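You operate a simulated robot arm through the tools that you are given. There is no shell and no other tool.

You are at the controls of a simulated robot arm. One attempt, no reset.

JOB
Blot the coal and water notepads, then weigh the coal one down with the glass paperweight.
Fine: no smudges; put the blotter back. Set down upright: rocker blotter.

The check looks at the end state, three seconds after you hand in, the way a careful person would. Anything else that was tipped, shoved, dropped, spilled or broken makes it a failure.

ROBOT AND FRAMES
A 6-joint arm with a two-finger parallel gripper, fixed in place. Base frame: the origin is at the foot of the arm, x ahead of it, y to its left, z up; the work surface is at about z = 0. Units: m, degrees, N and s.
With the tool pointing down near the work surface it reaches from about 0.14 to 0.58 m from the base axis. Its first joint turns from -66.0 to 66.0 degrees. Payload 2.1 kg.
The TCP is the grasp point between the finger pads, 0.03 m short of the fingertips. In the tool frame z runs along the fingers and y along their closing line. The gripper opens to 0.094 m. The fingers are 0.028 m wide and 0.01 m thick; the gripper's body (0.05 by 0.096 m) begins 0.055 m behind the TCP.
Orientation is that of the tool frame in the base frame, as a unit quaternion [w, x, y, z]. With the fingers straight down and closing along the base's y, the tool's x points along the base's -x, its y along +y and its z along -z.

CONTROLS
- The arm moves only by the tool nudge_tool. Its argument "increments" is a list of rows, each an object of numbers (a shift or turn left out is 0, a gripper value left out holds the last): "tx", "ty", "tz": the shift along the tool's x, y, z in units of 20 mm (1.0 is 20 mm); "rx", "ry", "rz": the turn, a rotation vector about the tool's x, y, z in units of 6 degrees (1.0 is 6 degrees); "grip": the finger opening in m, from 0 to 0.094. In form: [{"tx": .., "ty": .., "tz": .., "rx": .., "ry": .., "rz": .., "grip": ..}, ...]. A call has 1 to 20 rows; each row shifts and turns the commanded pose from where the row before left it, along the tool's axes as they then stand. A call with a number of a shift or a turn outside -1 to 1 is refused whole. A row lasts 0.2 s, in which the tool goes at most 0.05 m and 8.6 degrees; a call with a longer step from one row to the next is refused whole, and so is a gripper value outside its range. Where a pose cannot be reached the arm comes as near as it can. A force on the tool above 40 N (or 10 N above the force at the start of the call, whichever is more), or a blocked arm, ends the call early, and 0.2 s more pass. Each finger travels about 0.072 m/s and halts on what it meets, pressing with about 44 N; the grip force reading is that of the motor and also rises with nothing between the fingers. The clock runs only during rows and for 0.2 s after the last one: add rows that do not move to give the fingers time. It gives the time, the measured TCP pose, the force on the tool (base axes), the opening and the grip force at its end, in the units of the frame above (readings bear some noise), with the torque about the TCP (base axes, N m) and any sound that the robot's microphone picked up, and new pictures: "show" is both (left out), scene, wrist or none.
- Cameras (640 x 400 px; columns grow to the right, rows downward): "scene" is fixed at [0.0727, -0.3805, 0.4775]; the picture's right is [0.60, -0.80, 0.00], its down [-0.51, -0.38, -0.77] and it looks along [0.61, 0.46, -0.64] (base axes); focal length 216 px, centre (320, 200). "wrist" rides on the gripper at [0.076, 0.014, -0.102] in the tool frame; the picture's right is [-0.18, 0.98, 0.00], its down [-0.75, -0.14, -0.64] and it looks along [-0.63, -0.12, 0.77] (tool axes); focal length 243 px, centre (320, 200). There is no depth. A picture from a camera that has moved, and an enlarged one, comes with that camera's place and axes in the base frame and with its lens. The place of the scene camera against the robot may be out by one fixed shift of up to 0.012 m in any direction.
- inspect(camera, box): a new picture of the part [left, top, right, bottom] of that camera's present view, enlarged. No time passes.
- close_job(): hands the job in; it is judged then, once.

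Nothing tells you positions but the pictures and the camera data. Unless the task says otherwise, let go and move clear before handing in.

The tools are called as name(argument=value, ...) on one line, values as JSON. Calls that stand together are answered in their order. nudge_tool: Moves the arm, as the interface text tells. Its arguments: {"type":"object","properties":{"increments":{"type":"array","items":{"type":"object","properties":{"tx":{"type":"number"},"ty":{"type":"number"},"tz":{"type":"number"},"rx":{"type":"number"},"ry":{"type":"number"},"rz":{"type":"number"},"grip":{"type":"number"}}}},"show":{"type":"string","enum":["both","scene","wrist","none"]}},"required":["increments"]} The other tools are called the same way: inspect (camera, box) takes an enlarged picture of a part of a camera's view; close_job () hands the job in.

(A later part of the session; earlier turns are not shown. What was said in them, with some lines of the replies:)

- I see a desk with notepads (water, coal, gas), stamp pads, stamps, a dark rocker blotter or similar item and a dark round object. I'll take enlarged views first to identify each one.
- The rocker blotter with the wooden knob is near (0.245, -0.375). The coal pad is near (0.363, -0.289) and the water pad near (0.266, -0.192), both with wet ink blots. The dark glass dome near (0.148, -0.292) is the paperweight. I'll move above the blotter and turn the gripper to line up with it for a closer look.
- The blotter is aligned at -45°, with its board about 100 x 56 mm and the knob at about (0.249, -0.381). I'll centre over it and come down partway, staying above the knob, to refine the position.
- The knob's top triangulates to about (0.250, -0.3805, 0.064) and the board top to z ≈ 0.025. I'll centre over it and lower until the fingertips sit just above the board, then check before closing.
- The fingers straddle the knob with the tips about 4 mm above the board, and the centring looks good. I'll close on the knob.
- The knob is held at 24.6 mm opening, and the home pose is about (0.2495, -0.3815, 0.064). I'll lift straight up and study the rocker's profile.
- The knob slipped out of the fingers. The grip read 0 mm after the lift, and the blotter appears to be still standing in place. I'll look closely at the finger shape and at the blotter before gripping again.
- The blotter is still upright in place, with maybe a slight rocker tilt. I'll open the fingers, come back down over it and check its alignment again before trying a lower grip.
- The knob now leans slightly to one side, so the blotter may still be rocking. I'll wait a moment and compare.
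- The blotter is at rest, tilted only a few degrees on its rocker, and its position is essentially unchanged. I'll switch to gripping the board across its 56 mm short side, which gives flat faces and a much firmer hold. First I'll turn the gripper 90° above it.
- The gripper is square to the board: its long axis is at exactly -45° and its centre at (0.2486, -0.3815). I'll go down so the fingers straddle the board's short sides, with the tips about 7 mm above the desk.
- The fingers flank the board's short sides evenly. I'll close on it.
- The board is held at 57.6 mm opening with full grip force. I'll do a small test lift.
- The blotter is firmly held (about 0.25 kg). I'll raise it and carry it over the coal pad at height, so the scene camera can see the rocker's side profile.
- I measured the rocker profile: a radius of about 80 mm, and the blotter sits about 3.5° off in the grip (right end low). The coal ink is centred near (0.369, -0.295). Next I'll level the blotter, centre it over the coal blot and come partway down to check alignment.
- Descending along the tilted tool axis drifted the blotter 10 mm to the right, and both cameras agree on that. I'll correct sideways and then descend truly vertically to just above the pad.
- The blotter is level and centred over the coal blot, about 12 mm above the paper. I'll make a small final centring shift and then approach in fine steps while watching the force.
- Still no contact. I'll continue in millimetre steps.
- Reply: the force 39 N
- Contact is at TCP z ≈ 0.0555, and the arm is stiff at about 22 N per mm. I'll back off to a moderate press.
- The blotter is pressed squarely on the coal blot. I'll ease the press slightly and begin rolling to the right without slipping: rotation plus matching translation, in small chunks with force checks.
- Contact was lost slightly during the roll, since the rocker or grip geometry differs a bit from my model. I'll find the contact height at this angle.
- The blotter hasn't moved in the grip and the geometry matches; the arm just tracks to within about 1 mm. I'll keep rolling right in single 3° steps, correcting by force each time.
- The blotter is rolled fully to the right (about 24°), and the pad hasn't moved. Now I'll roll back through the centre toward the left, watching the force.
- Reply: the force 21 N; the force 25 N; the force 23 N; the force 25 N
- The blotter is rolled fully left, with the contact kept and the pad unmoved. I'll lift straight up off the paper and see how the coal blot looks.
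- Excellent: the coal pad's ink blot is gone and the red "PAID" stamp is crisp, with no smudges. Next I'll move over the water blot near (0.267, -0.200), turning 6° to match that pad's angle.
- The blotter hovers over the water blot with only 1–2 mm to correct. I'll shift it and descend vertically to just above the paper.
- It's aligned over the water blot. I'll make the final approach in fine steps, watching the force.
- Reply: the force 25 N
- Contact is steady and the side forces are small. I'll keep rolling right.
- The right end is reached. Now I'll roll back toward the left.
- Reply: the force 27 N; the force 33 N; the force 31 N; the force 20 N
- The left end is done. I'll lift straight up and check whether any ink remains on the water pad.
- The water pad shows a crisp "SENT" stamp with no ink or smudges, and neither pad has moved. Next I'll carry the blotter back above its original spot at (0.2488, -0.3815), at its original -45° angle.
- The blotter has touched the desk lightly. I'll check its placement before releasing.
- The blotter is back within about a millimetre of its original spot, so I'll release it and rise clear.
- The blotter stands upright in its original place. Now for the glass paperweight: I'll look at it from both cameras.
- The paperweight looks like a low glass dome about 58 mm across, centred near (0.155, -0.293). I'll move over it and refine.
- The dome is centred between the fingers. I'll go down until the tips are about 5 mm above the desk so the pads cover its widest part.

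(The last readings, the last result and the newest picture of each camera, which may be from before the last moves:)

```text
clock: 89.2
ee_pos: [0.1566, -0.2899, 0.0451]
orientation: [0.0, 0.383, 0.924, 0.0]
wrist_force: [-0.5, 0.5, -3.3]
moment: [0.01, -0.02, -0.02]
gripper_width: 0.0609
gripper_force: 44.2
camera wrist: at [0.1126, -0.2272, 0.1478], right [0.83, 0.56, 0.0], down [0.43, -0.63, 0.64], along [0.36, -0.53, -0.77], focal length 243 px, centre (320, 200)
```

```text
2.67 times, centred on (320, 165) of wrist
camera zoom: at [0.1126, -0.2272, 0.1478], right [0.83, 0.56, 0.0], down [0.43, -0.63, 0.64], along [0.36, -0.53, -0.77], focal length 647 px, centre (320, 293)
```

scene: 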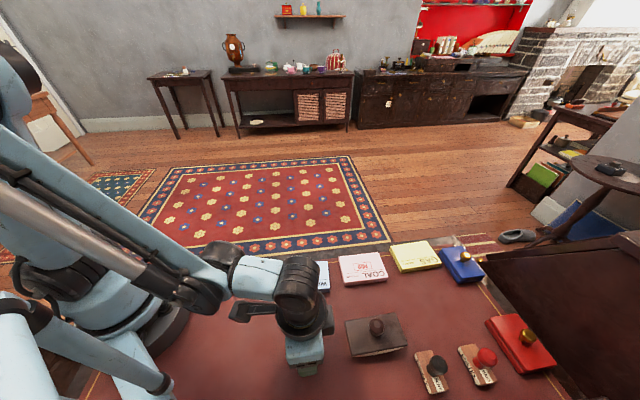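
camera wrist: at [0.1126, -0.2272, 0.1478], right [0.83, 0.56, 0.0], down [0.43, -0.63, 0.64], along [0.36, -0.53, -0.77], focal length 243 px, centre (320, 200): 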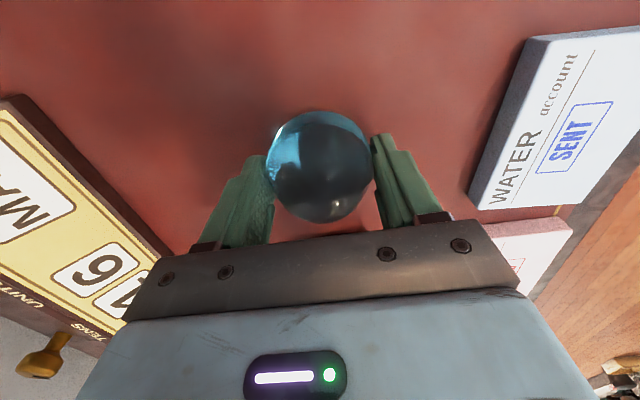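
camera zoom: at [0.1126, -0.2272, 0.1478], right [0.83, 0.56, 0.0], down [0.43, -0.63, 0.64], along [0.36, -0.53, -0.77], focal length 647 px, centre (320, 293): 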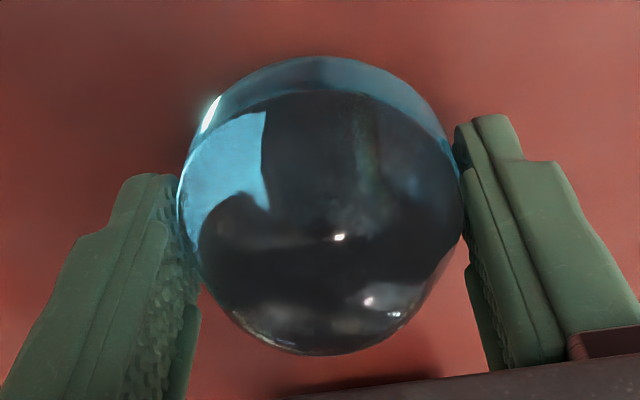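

The paperweight is securely held (about 0.3 kg). I'll lift it and carry it over the centre of the coal pad.

nudge_tool(increments=[{"tz": -0.5}, {"tz": -0.75}, {"tz": -0.75}, {"tz": -0.75}, {"tz": -0.75}, {"tz": -0.75}, {"tz": -0.75}, {"tx": -0.4, "ty": 0.38}, {"tx": -0.776, "ty": 0.7375}, {"tx": -0.776, "ty": 0.7375}, {"tx": -0.776, "ty": 0.7375}, {"tx": -0.776, "ty": 0.7375}, {"tx": -0.776, "ty": 0.7375}, {"tx": -0.776, "ty": 0.7375}, {"tx": -0.776, "ty": 0.7375}, {"tx": -0.776, "ty": 0.7375}, {"tx": -0.776, "ty": 0.7375}, {"tx": -0.376, "ty": 0.3575}, {}, {}])

inspect(camera="scene", box=[310, 180, 430, 290])

inspect(camera="wrist", box=[200, 40, 440, 240])

```text
clock: 93.4
ee_pos: [0.368, -0.2949, 0.1456]
orientation: [0.0, 0.383, 0.924, -0.001]
wrist_force: [-0.1, -0.3, -3.0]
moment: [-0.02, -0.01, 0.02]
gripper_width: 0.0606
gripper_force: 43.9
camera wrist: at [0.3238, -0.2317, 0.2475], right [0.83, 0.56, 0.0], down [0.43, -0.63, 0.64], along [0.36, -0.53, -0.77], focal length 243 px, centre (320, 200)
```

scene: 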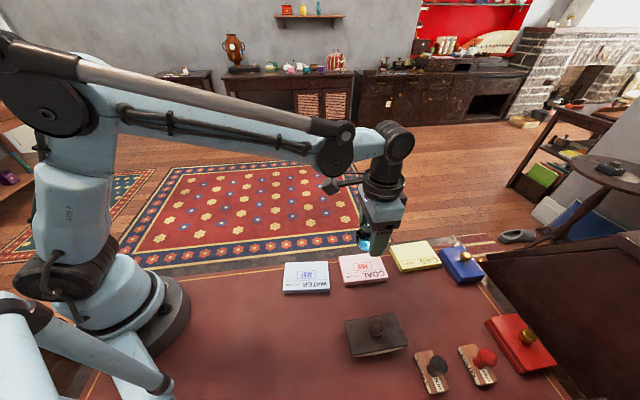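
wrist: 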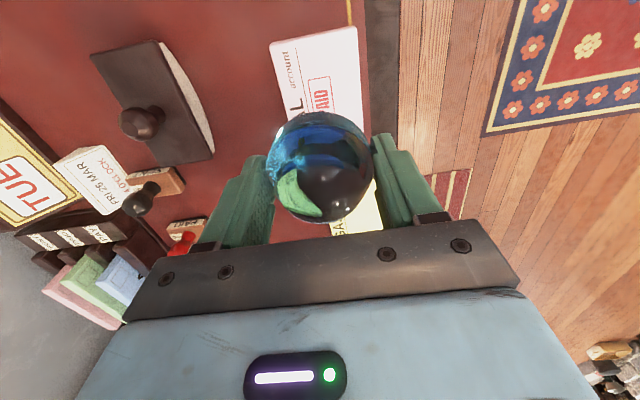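

```text
3.64 times, centred on (370, 235) of scene
camera zoom: at [0.0727, -0.3805, 0.4775], right [0.6, -0.8, 0.0], down [-0.51, -0.38, -0.77], along [0.61, 0.46, -0.64], focal length 784 px, centre (138, 73)
```

zoom: 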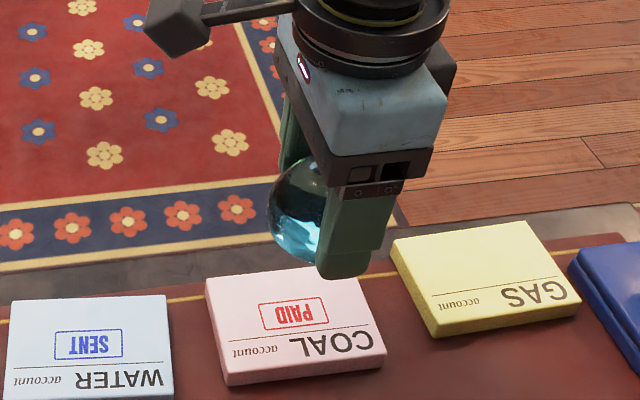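

```text
2.00 times, centred on (320, 140) of wrist
camera zoom: at [0.3238, -0.2317, 0.2475], right [0.83, 0.56, 0.0], down [0.43, -0.63, 0.64], along [0.36, -0.53, -0.77], focal length 485 px, centre (320, 320)
```

zoom: 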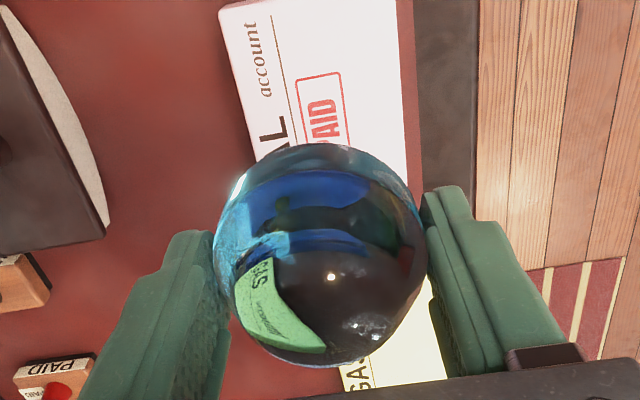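

The paperweight is centred over the coal pad. I'll descend to just above it, then settle in small steps.

nudge_tool(increments=[{"tz": 0.8}, {"tz": 0.8}, {"tz": 0.8}, {"tz": 0.8}, {"tz": 0.8}, {"tz": 0.3}, {}, {}])

inspect(camera="scene", box=[320, 220, 420, 300])

inspect(camera="wrist", box=[200, 40, 440, 240])

```text
clock: 95.2
ee_pos: [0.3693, -0.2936, 0.0588]
orientation: [0.0, 0.383, 0.924, 0.0]
wrist_force: [-0.3, -0.7, -3.3]
moment: [0.01, 0.02, 0.01]
gripper_width: 0.061
gripper_force: 44.4
camera wrist: at [0.3249, -0.2308, 0.1616], right [0.83, 0.56, 0.0], down [0.43, -0.63, 0.64], along [0.36, -0.53, -0.77], focal length 243 px, centre (320, 200)
```

scene: 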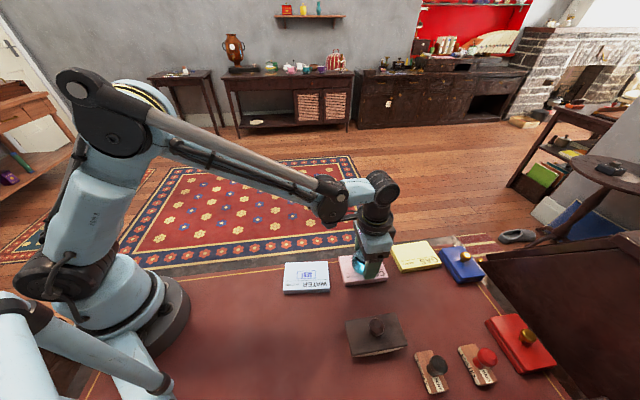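
wrist: 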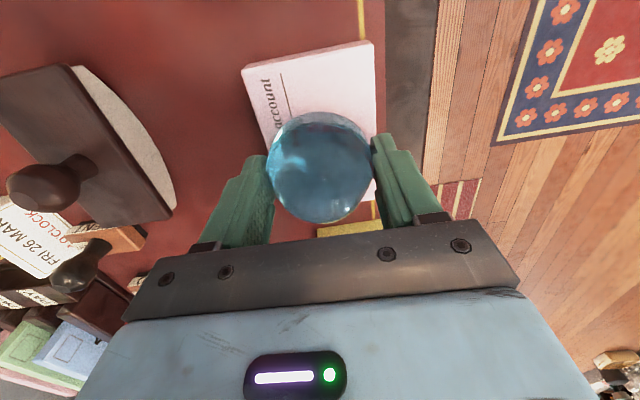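

```text
5.00 times, centred on (370, 260) of scene
camera zoom: at [0.0727, -0.3805, 0.4775], right [0.6, -0.8, 0.0], down [-0.51, -0.38, -0.77], along [0.61, 0.46, -0.64], focal length 1079 px, centre (70, -100)
```

zoom: 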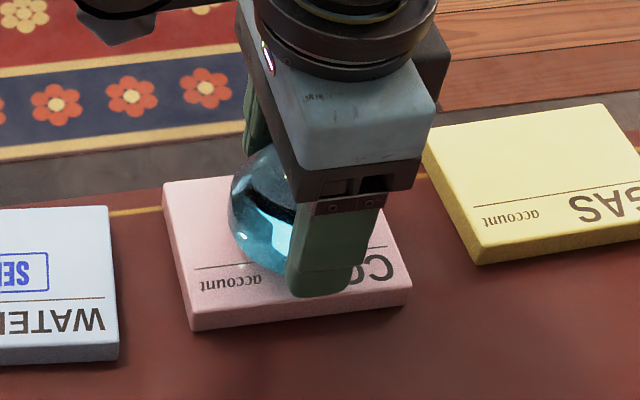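

```text
2.00 times, centred on (320, 140) of wrist
camera zoom: at [0.3249, -0.2308, 0.1616], right [0.83, 0.56, 0.0], down [0.43, -0.63, 0.64], along [0.36, -0.53, -0.77], focal length 485 px, centre (320, 320)
```

zoom: 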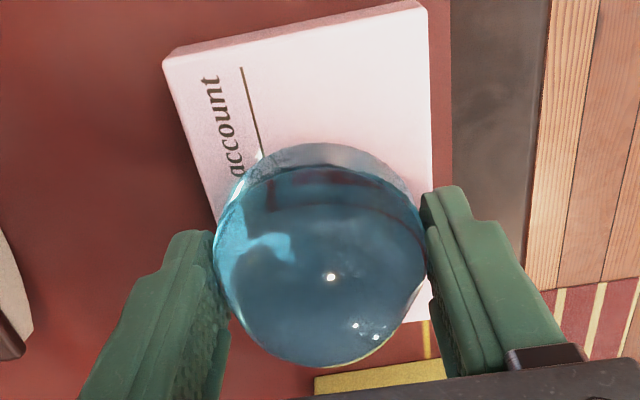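

nudge_tool(increments=[{"tz": 0.1}, {"tz": 0.1}], show="none")

nudge_tool(increments=[{"tz": 0.04}], show="none")

nudge_tool(increments=[{"tz": 0.03}], show="none")

```text
clock: 95.8
ee_pos: [0.3704, -0.2937, 0.0551]
orientation: [-0.001, 0.382, 0.924, 0.0]
wrist_force: [-1.1, 0.1, -2.5]
moment: [0.02, 0.02, -0.02]
gripper_width: 0.0606
gripper_force: 44.1
```

```text
clock: 96.2
ee_pos: [0.3706, -0.2949, 0.0563]
orientation: [0.0, 0.383, 0.924, 0.001]
wrist_force: [0.5, -0.4, -2.7]
moment: [-0.04, 0.04, 0.01]
gripper_width: 0.0609
gripper_force: 43.8
```

```text
clock: 96.6
ee_pos: [0.3705, -0.2949, 0.0543]
orientation: [0.0, 0.383, 0.924, 0.0]
wrist_force: [-0.2, -0.1, -2.5]
moment: [-0.02, 0.03, 0.0]
gripper_width: 0.0608
gripper_force: 44.2
```

nudge_tool(increments=[{"tz": 0.03}], show="none")

nudge_tool(increments=[{"tz": 0.025}], show="none")

```text
clock: 97.0
ee_pos: [0.37, -0.2932, 0.0545]
orientation: [-0.001, 0.382, 0.924, 0.0]
wrist_force: [0.1, -0.1, -2.6]
moment: [0.01, 0.0, 0.0]
gripper_width: 0.0602
gripper_force: 44.1
```

```text
clock: 97.4
ee_pos: [0.3702, -0.2941, 0.0544]
orientation: [0.001, 0.383, 0.924, 0.001]
wrist_force: [0.0, 0.3, -1.1]
moment: [0.0, -0.01, 0.0]
gripper_width: 0.0608
gripper_force: 43.7
```

nudge_tool(increments=[{"tz": 0.02}], show="none")

inspect(camera="scene", box=[330, 230, 410, 290])

```text
clock: 97.8
ee_pos: [0.3698, -0.2942, 0.0543]
orientation: [0.0, 0.383, 0.924, 0.0]
wrist_force: [-0.2, 0.3, -2.0]
moment: [-0.03, 0.0, -0.03]
gripper_width: 0.0611
gripper_force: 44.2
```

```text
6.67 times, centred on (370, 260) of scene
camera zoom: at [0.0727, -0.3805, 0.4775], right [0.6, -0.8, 0.0], down [-0.51, -0.38, -0.77], along [0.61, 0.46, -0.64], focal length 1438 px, centre (-13, -200)
```

zoom: 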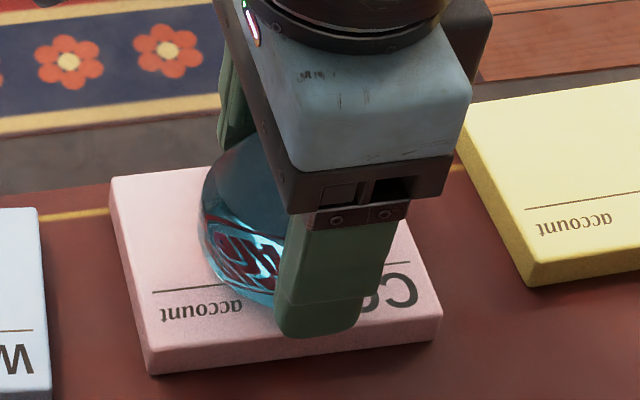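

nudge_tool(increments=[{"tz": 0.02}], show="none")

nudge_tool(increments=[{"tz": 0.02}], show="none")

```text
clock: 98.2
ee_pos: [0.3707, -0.2946, 0.0543]
orientation: [0.001, 0.382, 0.924, 0.0]
wrist_force: [2.7, 1.2, 9.2]
moment: [0.06, -0.03, -0.04]
gripper_width: 0.0608
gripper_force: 44.0
```

```text
clock: 98.6
ee_pos: [0.3698, -0.2941, 0.0535]
orientation: [0.001, 0.382, 0.924, 0.001]
wrist_force: [1.6, 3.4, 19.7]
moment: [0.09, -0.03, -0.01]
gripper_width: 0.0608
gripper_force: 43.9
```

The paperweight is seated on the pad. I'll ease the pressure and open the fingers.

nudge_tool(increments=[{"tz": -0.025}, {}], show="none")

nudge_tool(increments=[{"grip": 0.066}, {"grip": 0.074}, {"grip": 0.084}, {"grip": 0.094}, {}])

inspect(camera="wrist", box=[200, 40, 440, 240])

```text
clock: 99.2
ee_pos: [0.3701, -0.2956, 0.0533]
orientation: [0.001, 0.383, 0.924, 0.0]
wrist_force: [4.0, 2.8, 9.8]
moment: [0.12, -0.09, -0.01]
gripper_width: 0.0606
gripper_force: 44.0
```

```text
clock: 100.4
ee_pos: [0.3692, -0.2947, 0.0538]
orientation: [0.0, 0.383, 0.924, 0.0]
wrist_force: [-0.7, 0.8, 0.0]
moment: [0.0, -0.01, 0.0]
gripper_width: 0.0939
gripper_force: 0.2
camera wrist: at [0.3255, -0.2316, 0.1554], right [0.83, 0.56, 0.0], down [0.43, -0.63, 0.64], along [0.36, -0.53, -0.77], focal length 243 px, centre (320, 200)
```

scene: 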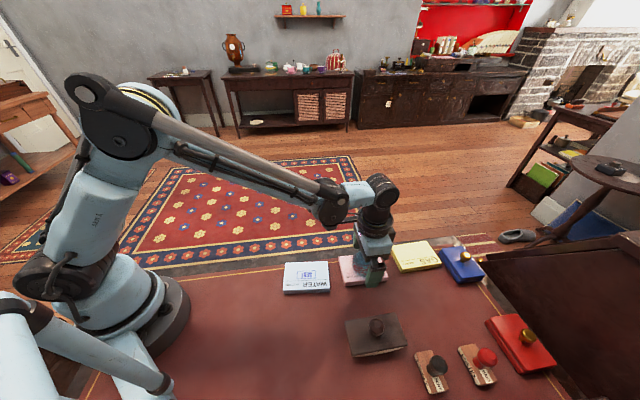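
wrist: 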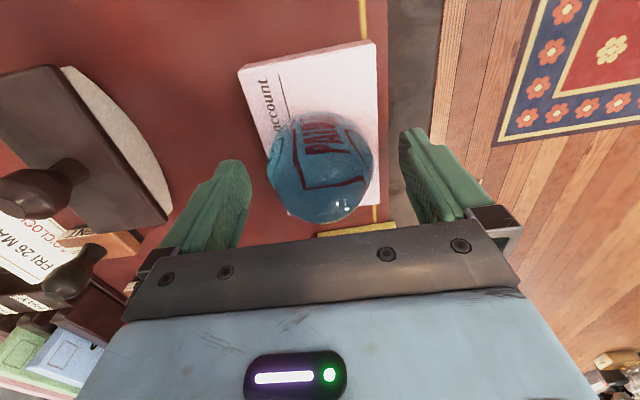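

```text
2.00 times, centred on (320, 140) of wrist
camera zoom: at [0.3255, -0.2316, 0.1554], right [0.83, 0.56, 0.0], down [0.43, -0.63, 0.64], along [0.36, -0.53, -0.77], focal length 485 px, centre (320, 320)
```

zoom: 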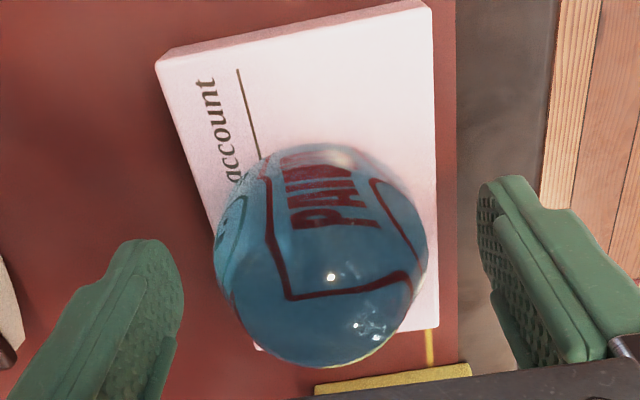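

The paperweight is resting on the coal pad with the fingers open and clear. I'll rise straight up and away, then check everything.

nudge_tool(increments=[{"tz": -0.4}, {"tz": -0.8}, {"tz": -0.8}, {"tz": -0.8}, {"tz": -0.8}, {"tz": -0.8}, {"tz": -0.8}, {"tz": -0.8}, {"tz": -0.8}, {"tz": -0.8}, {"tz": -0.8}, {"tx": 0.8}, {"tx": 0.8}, {"tx": 0.8}, {"tx": 0.8}, {"tx": 0.8}, {}, {}])

inspect(camera="scene", box=[270, 220, 430, 300])

inspect(camera="scene", box=[330, 290, 570, 400])

inspect(camera="wrist", box=[100, 0, 500, 240])

```text
clock: 104.2
ee_pos: [0.3139, -0.2368, 0.2208]
orientation: [0.0, 0.383, 0.924, 0.0]
wrist_force: [-0.6, 0.2, 0.2]
moment: [-0.02, -0.01, 0.01]
gripper_width: 0.0939
gripper_force: 0.0
camera wrist: at [0.2692, -0.1751, 0.3222], right [0.83, 0.56, 0.0], down [0.43, -0.63, 0.64], along [0.36, -0.53, -0.77], focal length 243 px, centre (320, 200)
```

scene: 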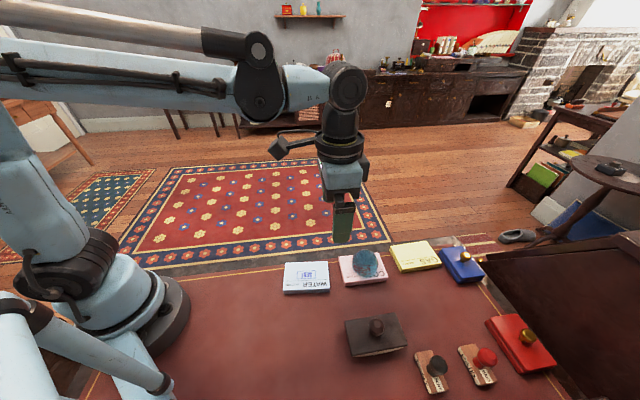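
wrist: 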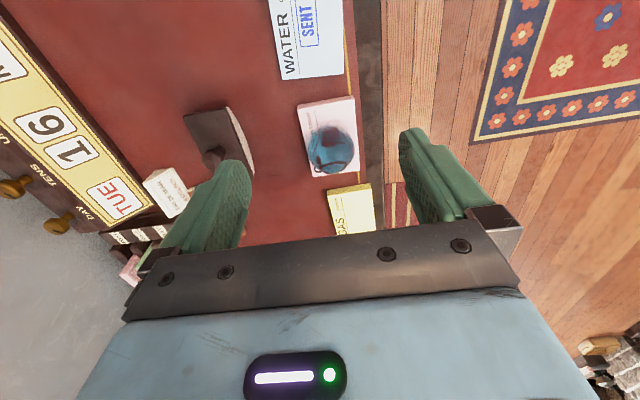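

```text
4.00 times, centred on (350, 260) of scene
camera zoom: at [0.0727, -0.3805, 0.4775], right [0.6, -0.8, 0.0], down [-0.51, -0.38, -0.77], along [0.61, 0.46, -0.64], focal length 863 px, centre (200, -40)
```

zoom: 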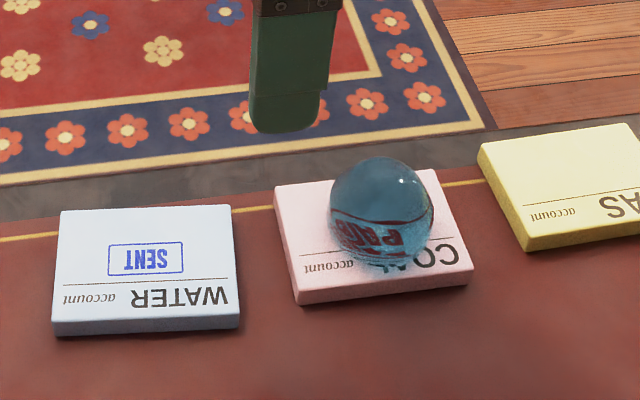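

```text
2.67 times, centred on (450, 345) of scene
camera zoom: at [0.0727, -0.3805, 0.4775], right [0.6, -0.8, 0.0], down [-0.51, -0.38, -0.77], along [0.61, 0.46, -0.64], focal length 575 px, centre (-27, -187)
```

zoom: 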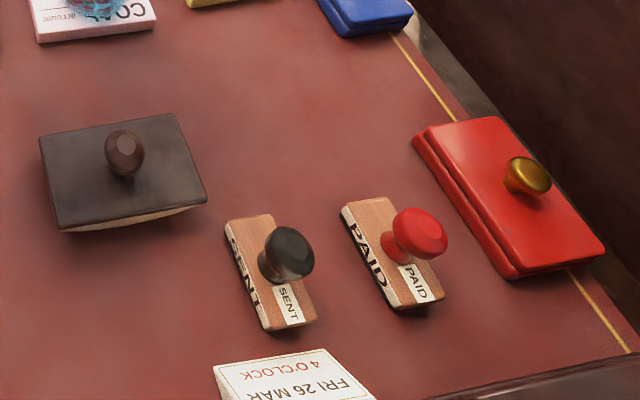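

```text
1.60 times, centred on (300, 120) of wrist
camera zoom: at [0.2692, -0.1751, 0.3222], right [0.83, 0.56, 0.0], down [0.43, -0.63, 0.64], along [0.36, -0.53, -0.77], focal length 388 px, centre (352, 328)
```

zoom: 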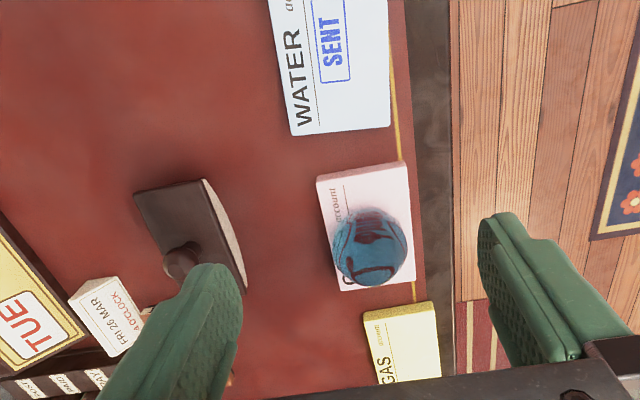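

Everything looks right from here. I'll wait a moment for stillness and compare the blotter with its original picture.

nudge_tool(increments=[{}, {}, {}, {}, {}], show="none")

inspect(camera="scene", box=[330, 300, 420, 370])

inspect(camera="scene", box=[260, 220, 420, 320])

inspect(camera="scene", box=[400, 230, 560, 400])

```text
clock: 105.4
ee_pos: [0.3131, -0.2388, 0.2196]
orientation: [0.0, 0.382, 0.924, 0.0]
wrist_force: [0.2, -1.3, 0.1]
moment: [-0.04, 0.01, 0.0]
gripper_width: 0.094
gripper_force: 0.0
```

```text
5.71 times, centred on (375, 335) of scene
camera zoom: at [0.0727, -0.3805, 0.4775], right [0.6, -0.8, 0.0], down [-0.51, -0.38, -0.77], along [0.61, 0.46, -0.64], focal length 1233 px, centre (6, -571)
```

zoom: 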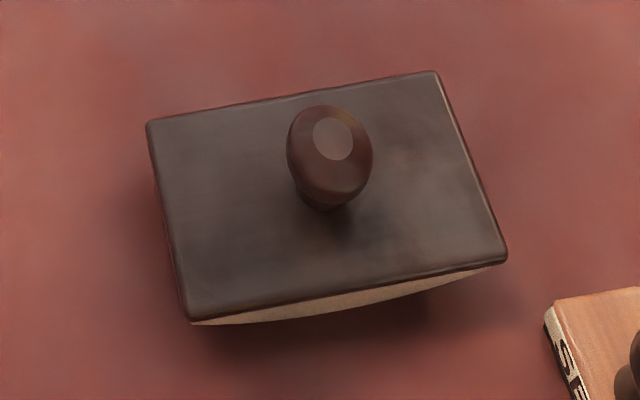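

```text
4.00 times, centred on (340, 270) of scene
camera zoom: at [0.0727, -0.3805, 0.4775], right [0.6, -0.8, 0.0], down [-0.51, -0.38, -0.77], along [0.61, 0.46, -0.64], focal length 863 px, centre (240, -80)
```

zoom: 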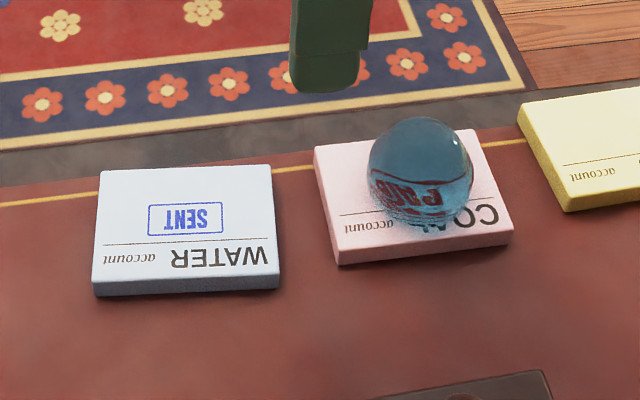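

```text
2.35 times, centred on (480, 315) of scene
camera zoom: at [0.0727, -0.3805, 0.4775], right [0.6, -0.8, 0.0], down [-0.51, -0.38, -0.77], along [0.61, 0.46, -0.64], focal length 508 px, centre (-56, -71)
```

zoom: 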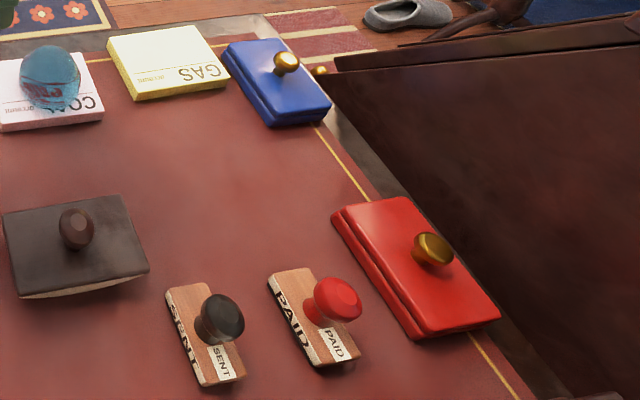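

Both blots are gone and the stamps are crisp and unsmudged. The blotter is upright at its original spot, the paperweight is steady on the coal pad, and nothing else has moved. The gripper is empty and clear, so I'm handing in.

close_job()

```text
The job is handed in.
```

I blotted both notepads, set the glass paperweight on the coal one, and handed the job in. No verdict came back.

- **Coal notepad:** the ink is gone, the red "PAID" stamp is clear with no smudges, and the paperweight sits steady near the middle of the pad.
- **Water notepad:** the ink is gone, and the blue "SENT" stamp is clear with no smudges.
- **Rocker blotter:** it is upright and level, within about a millimetre of where it started.
- **Everything else:** the other items in view look unmoved against the starting pictures, and the gripper is empty and clear.

My first grip on the blotter slipped off its knob. It stayed upright and hardly moved, so I picked it up by the edges of its board instead.
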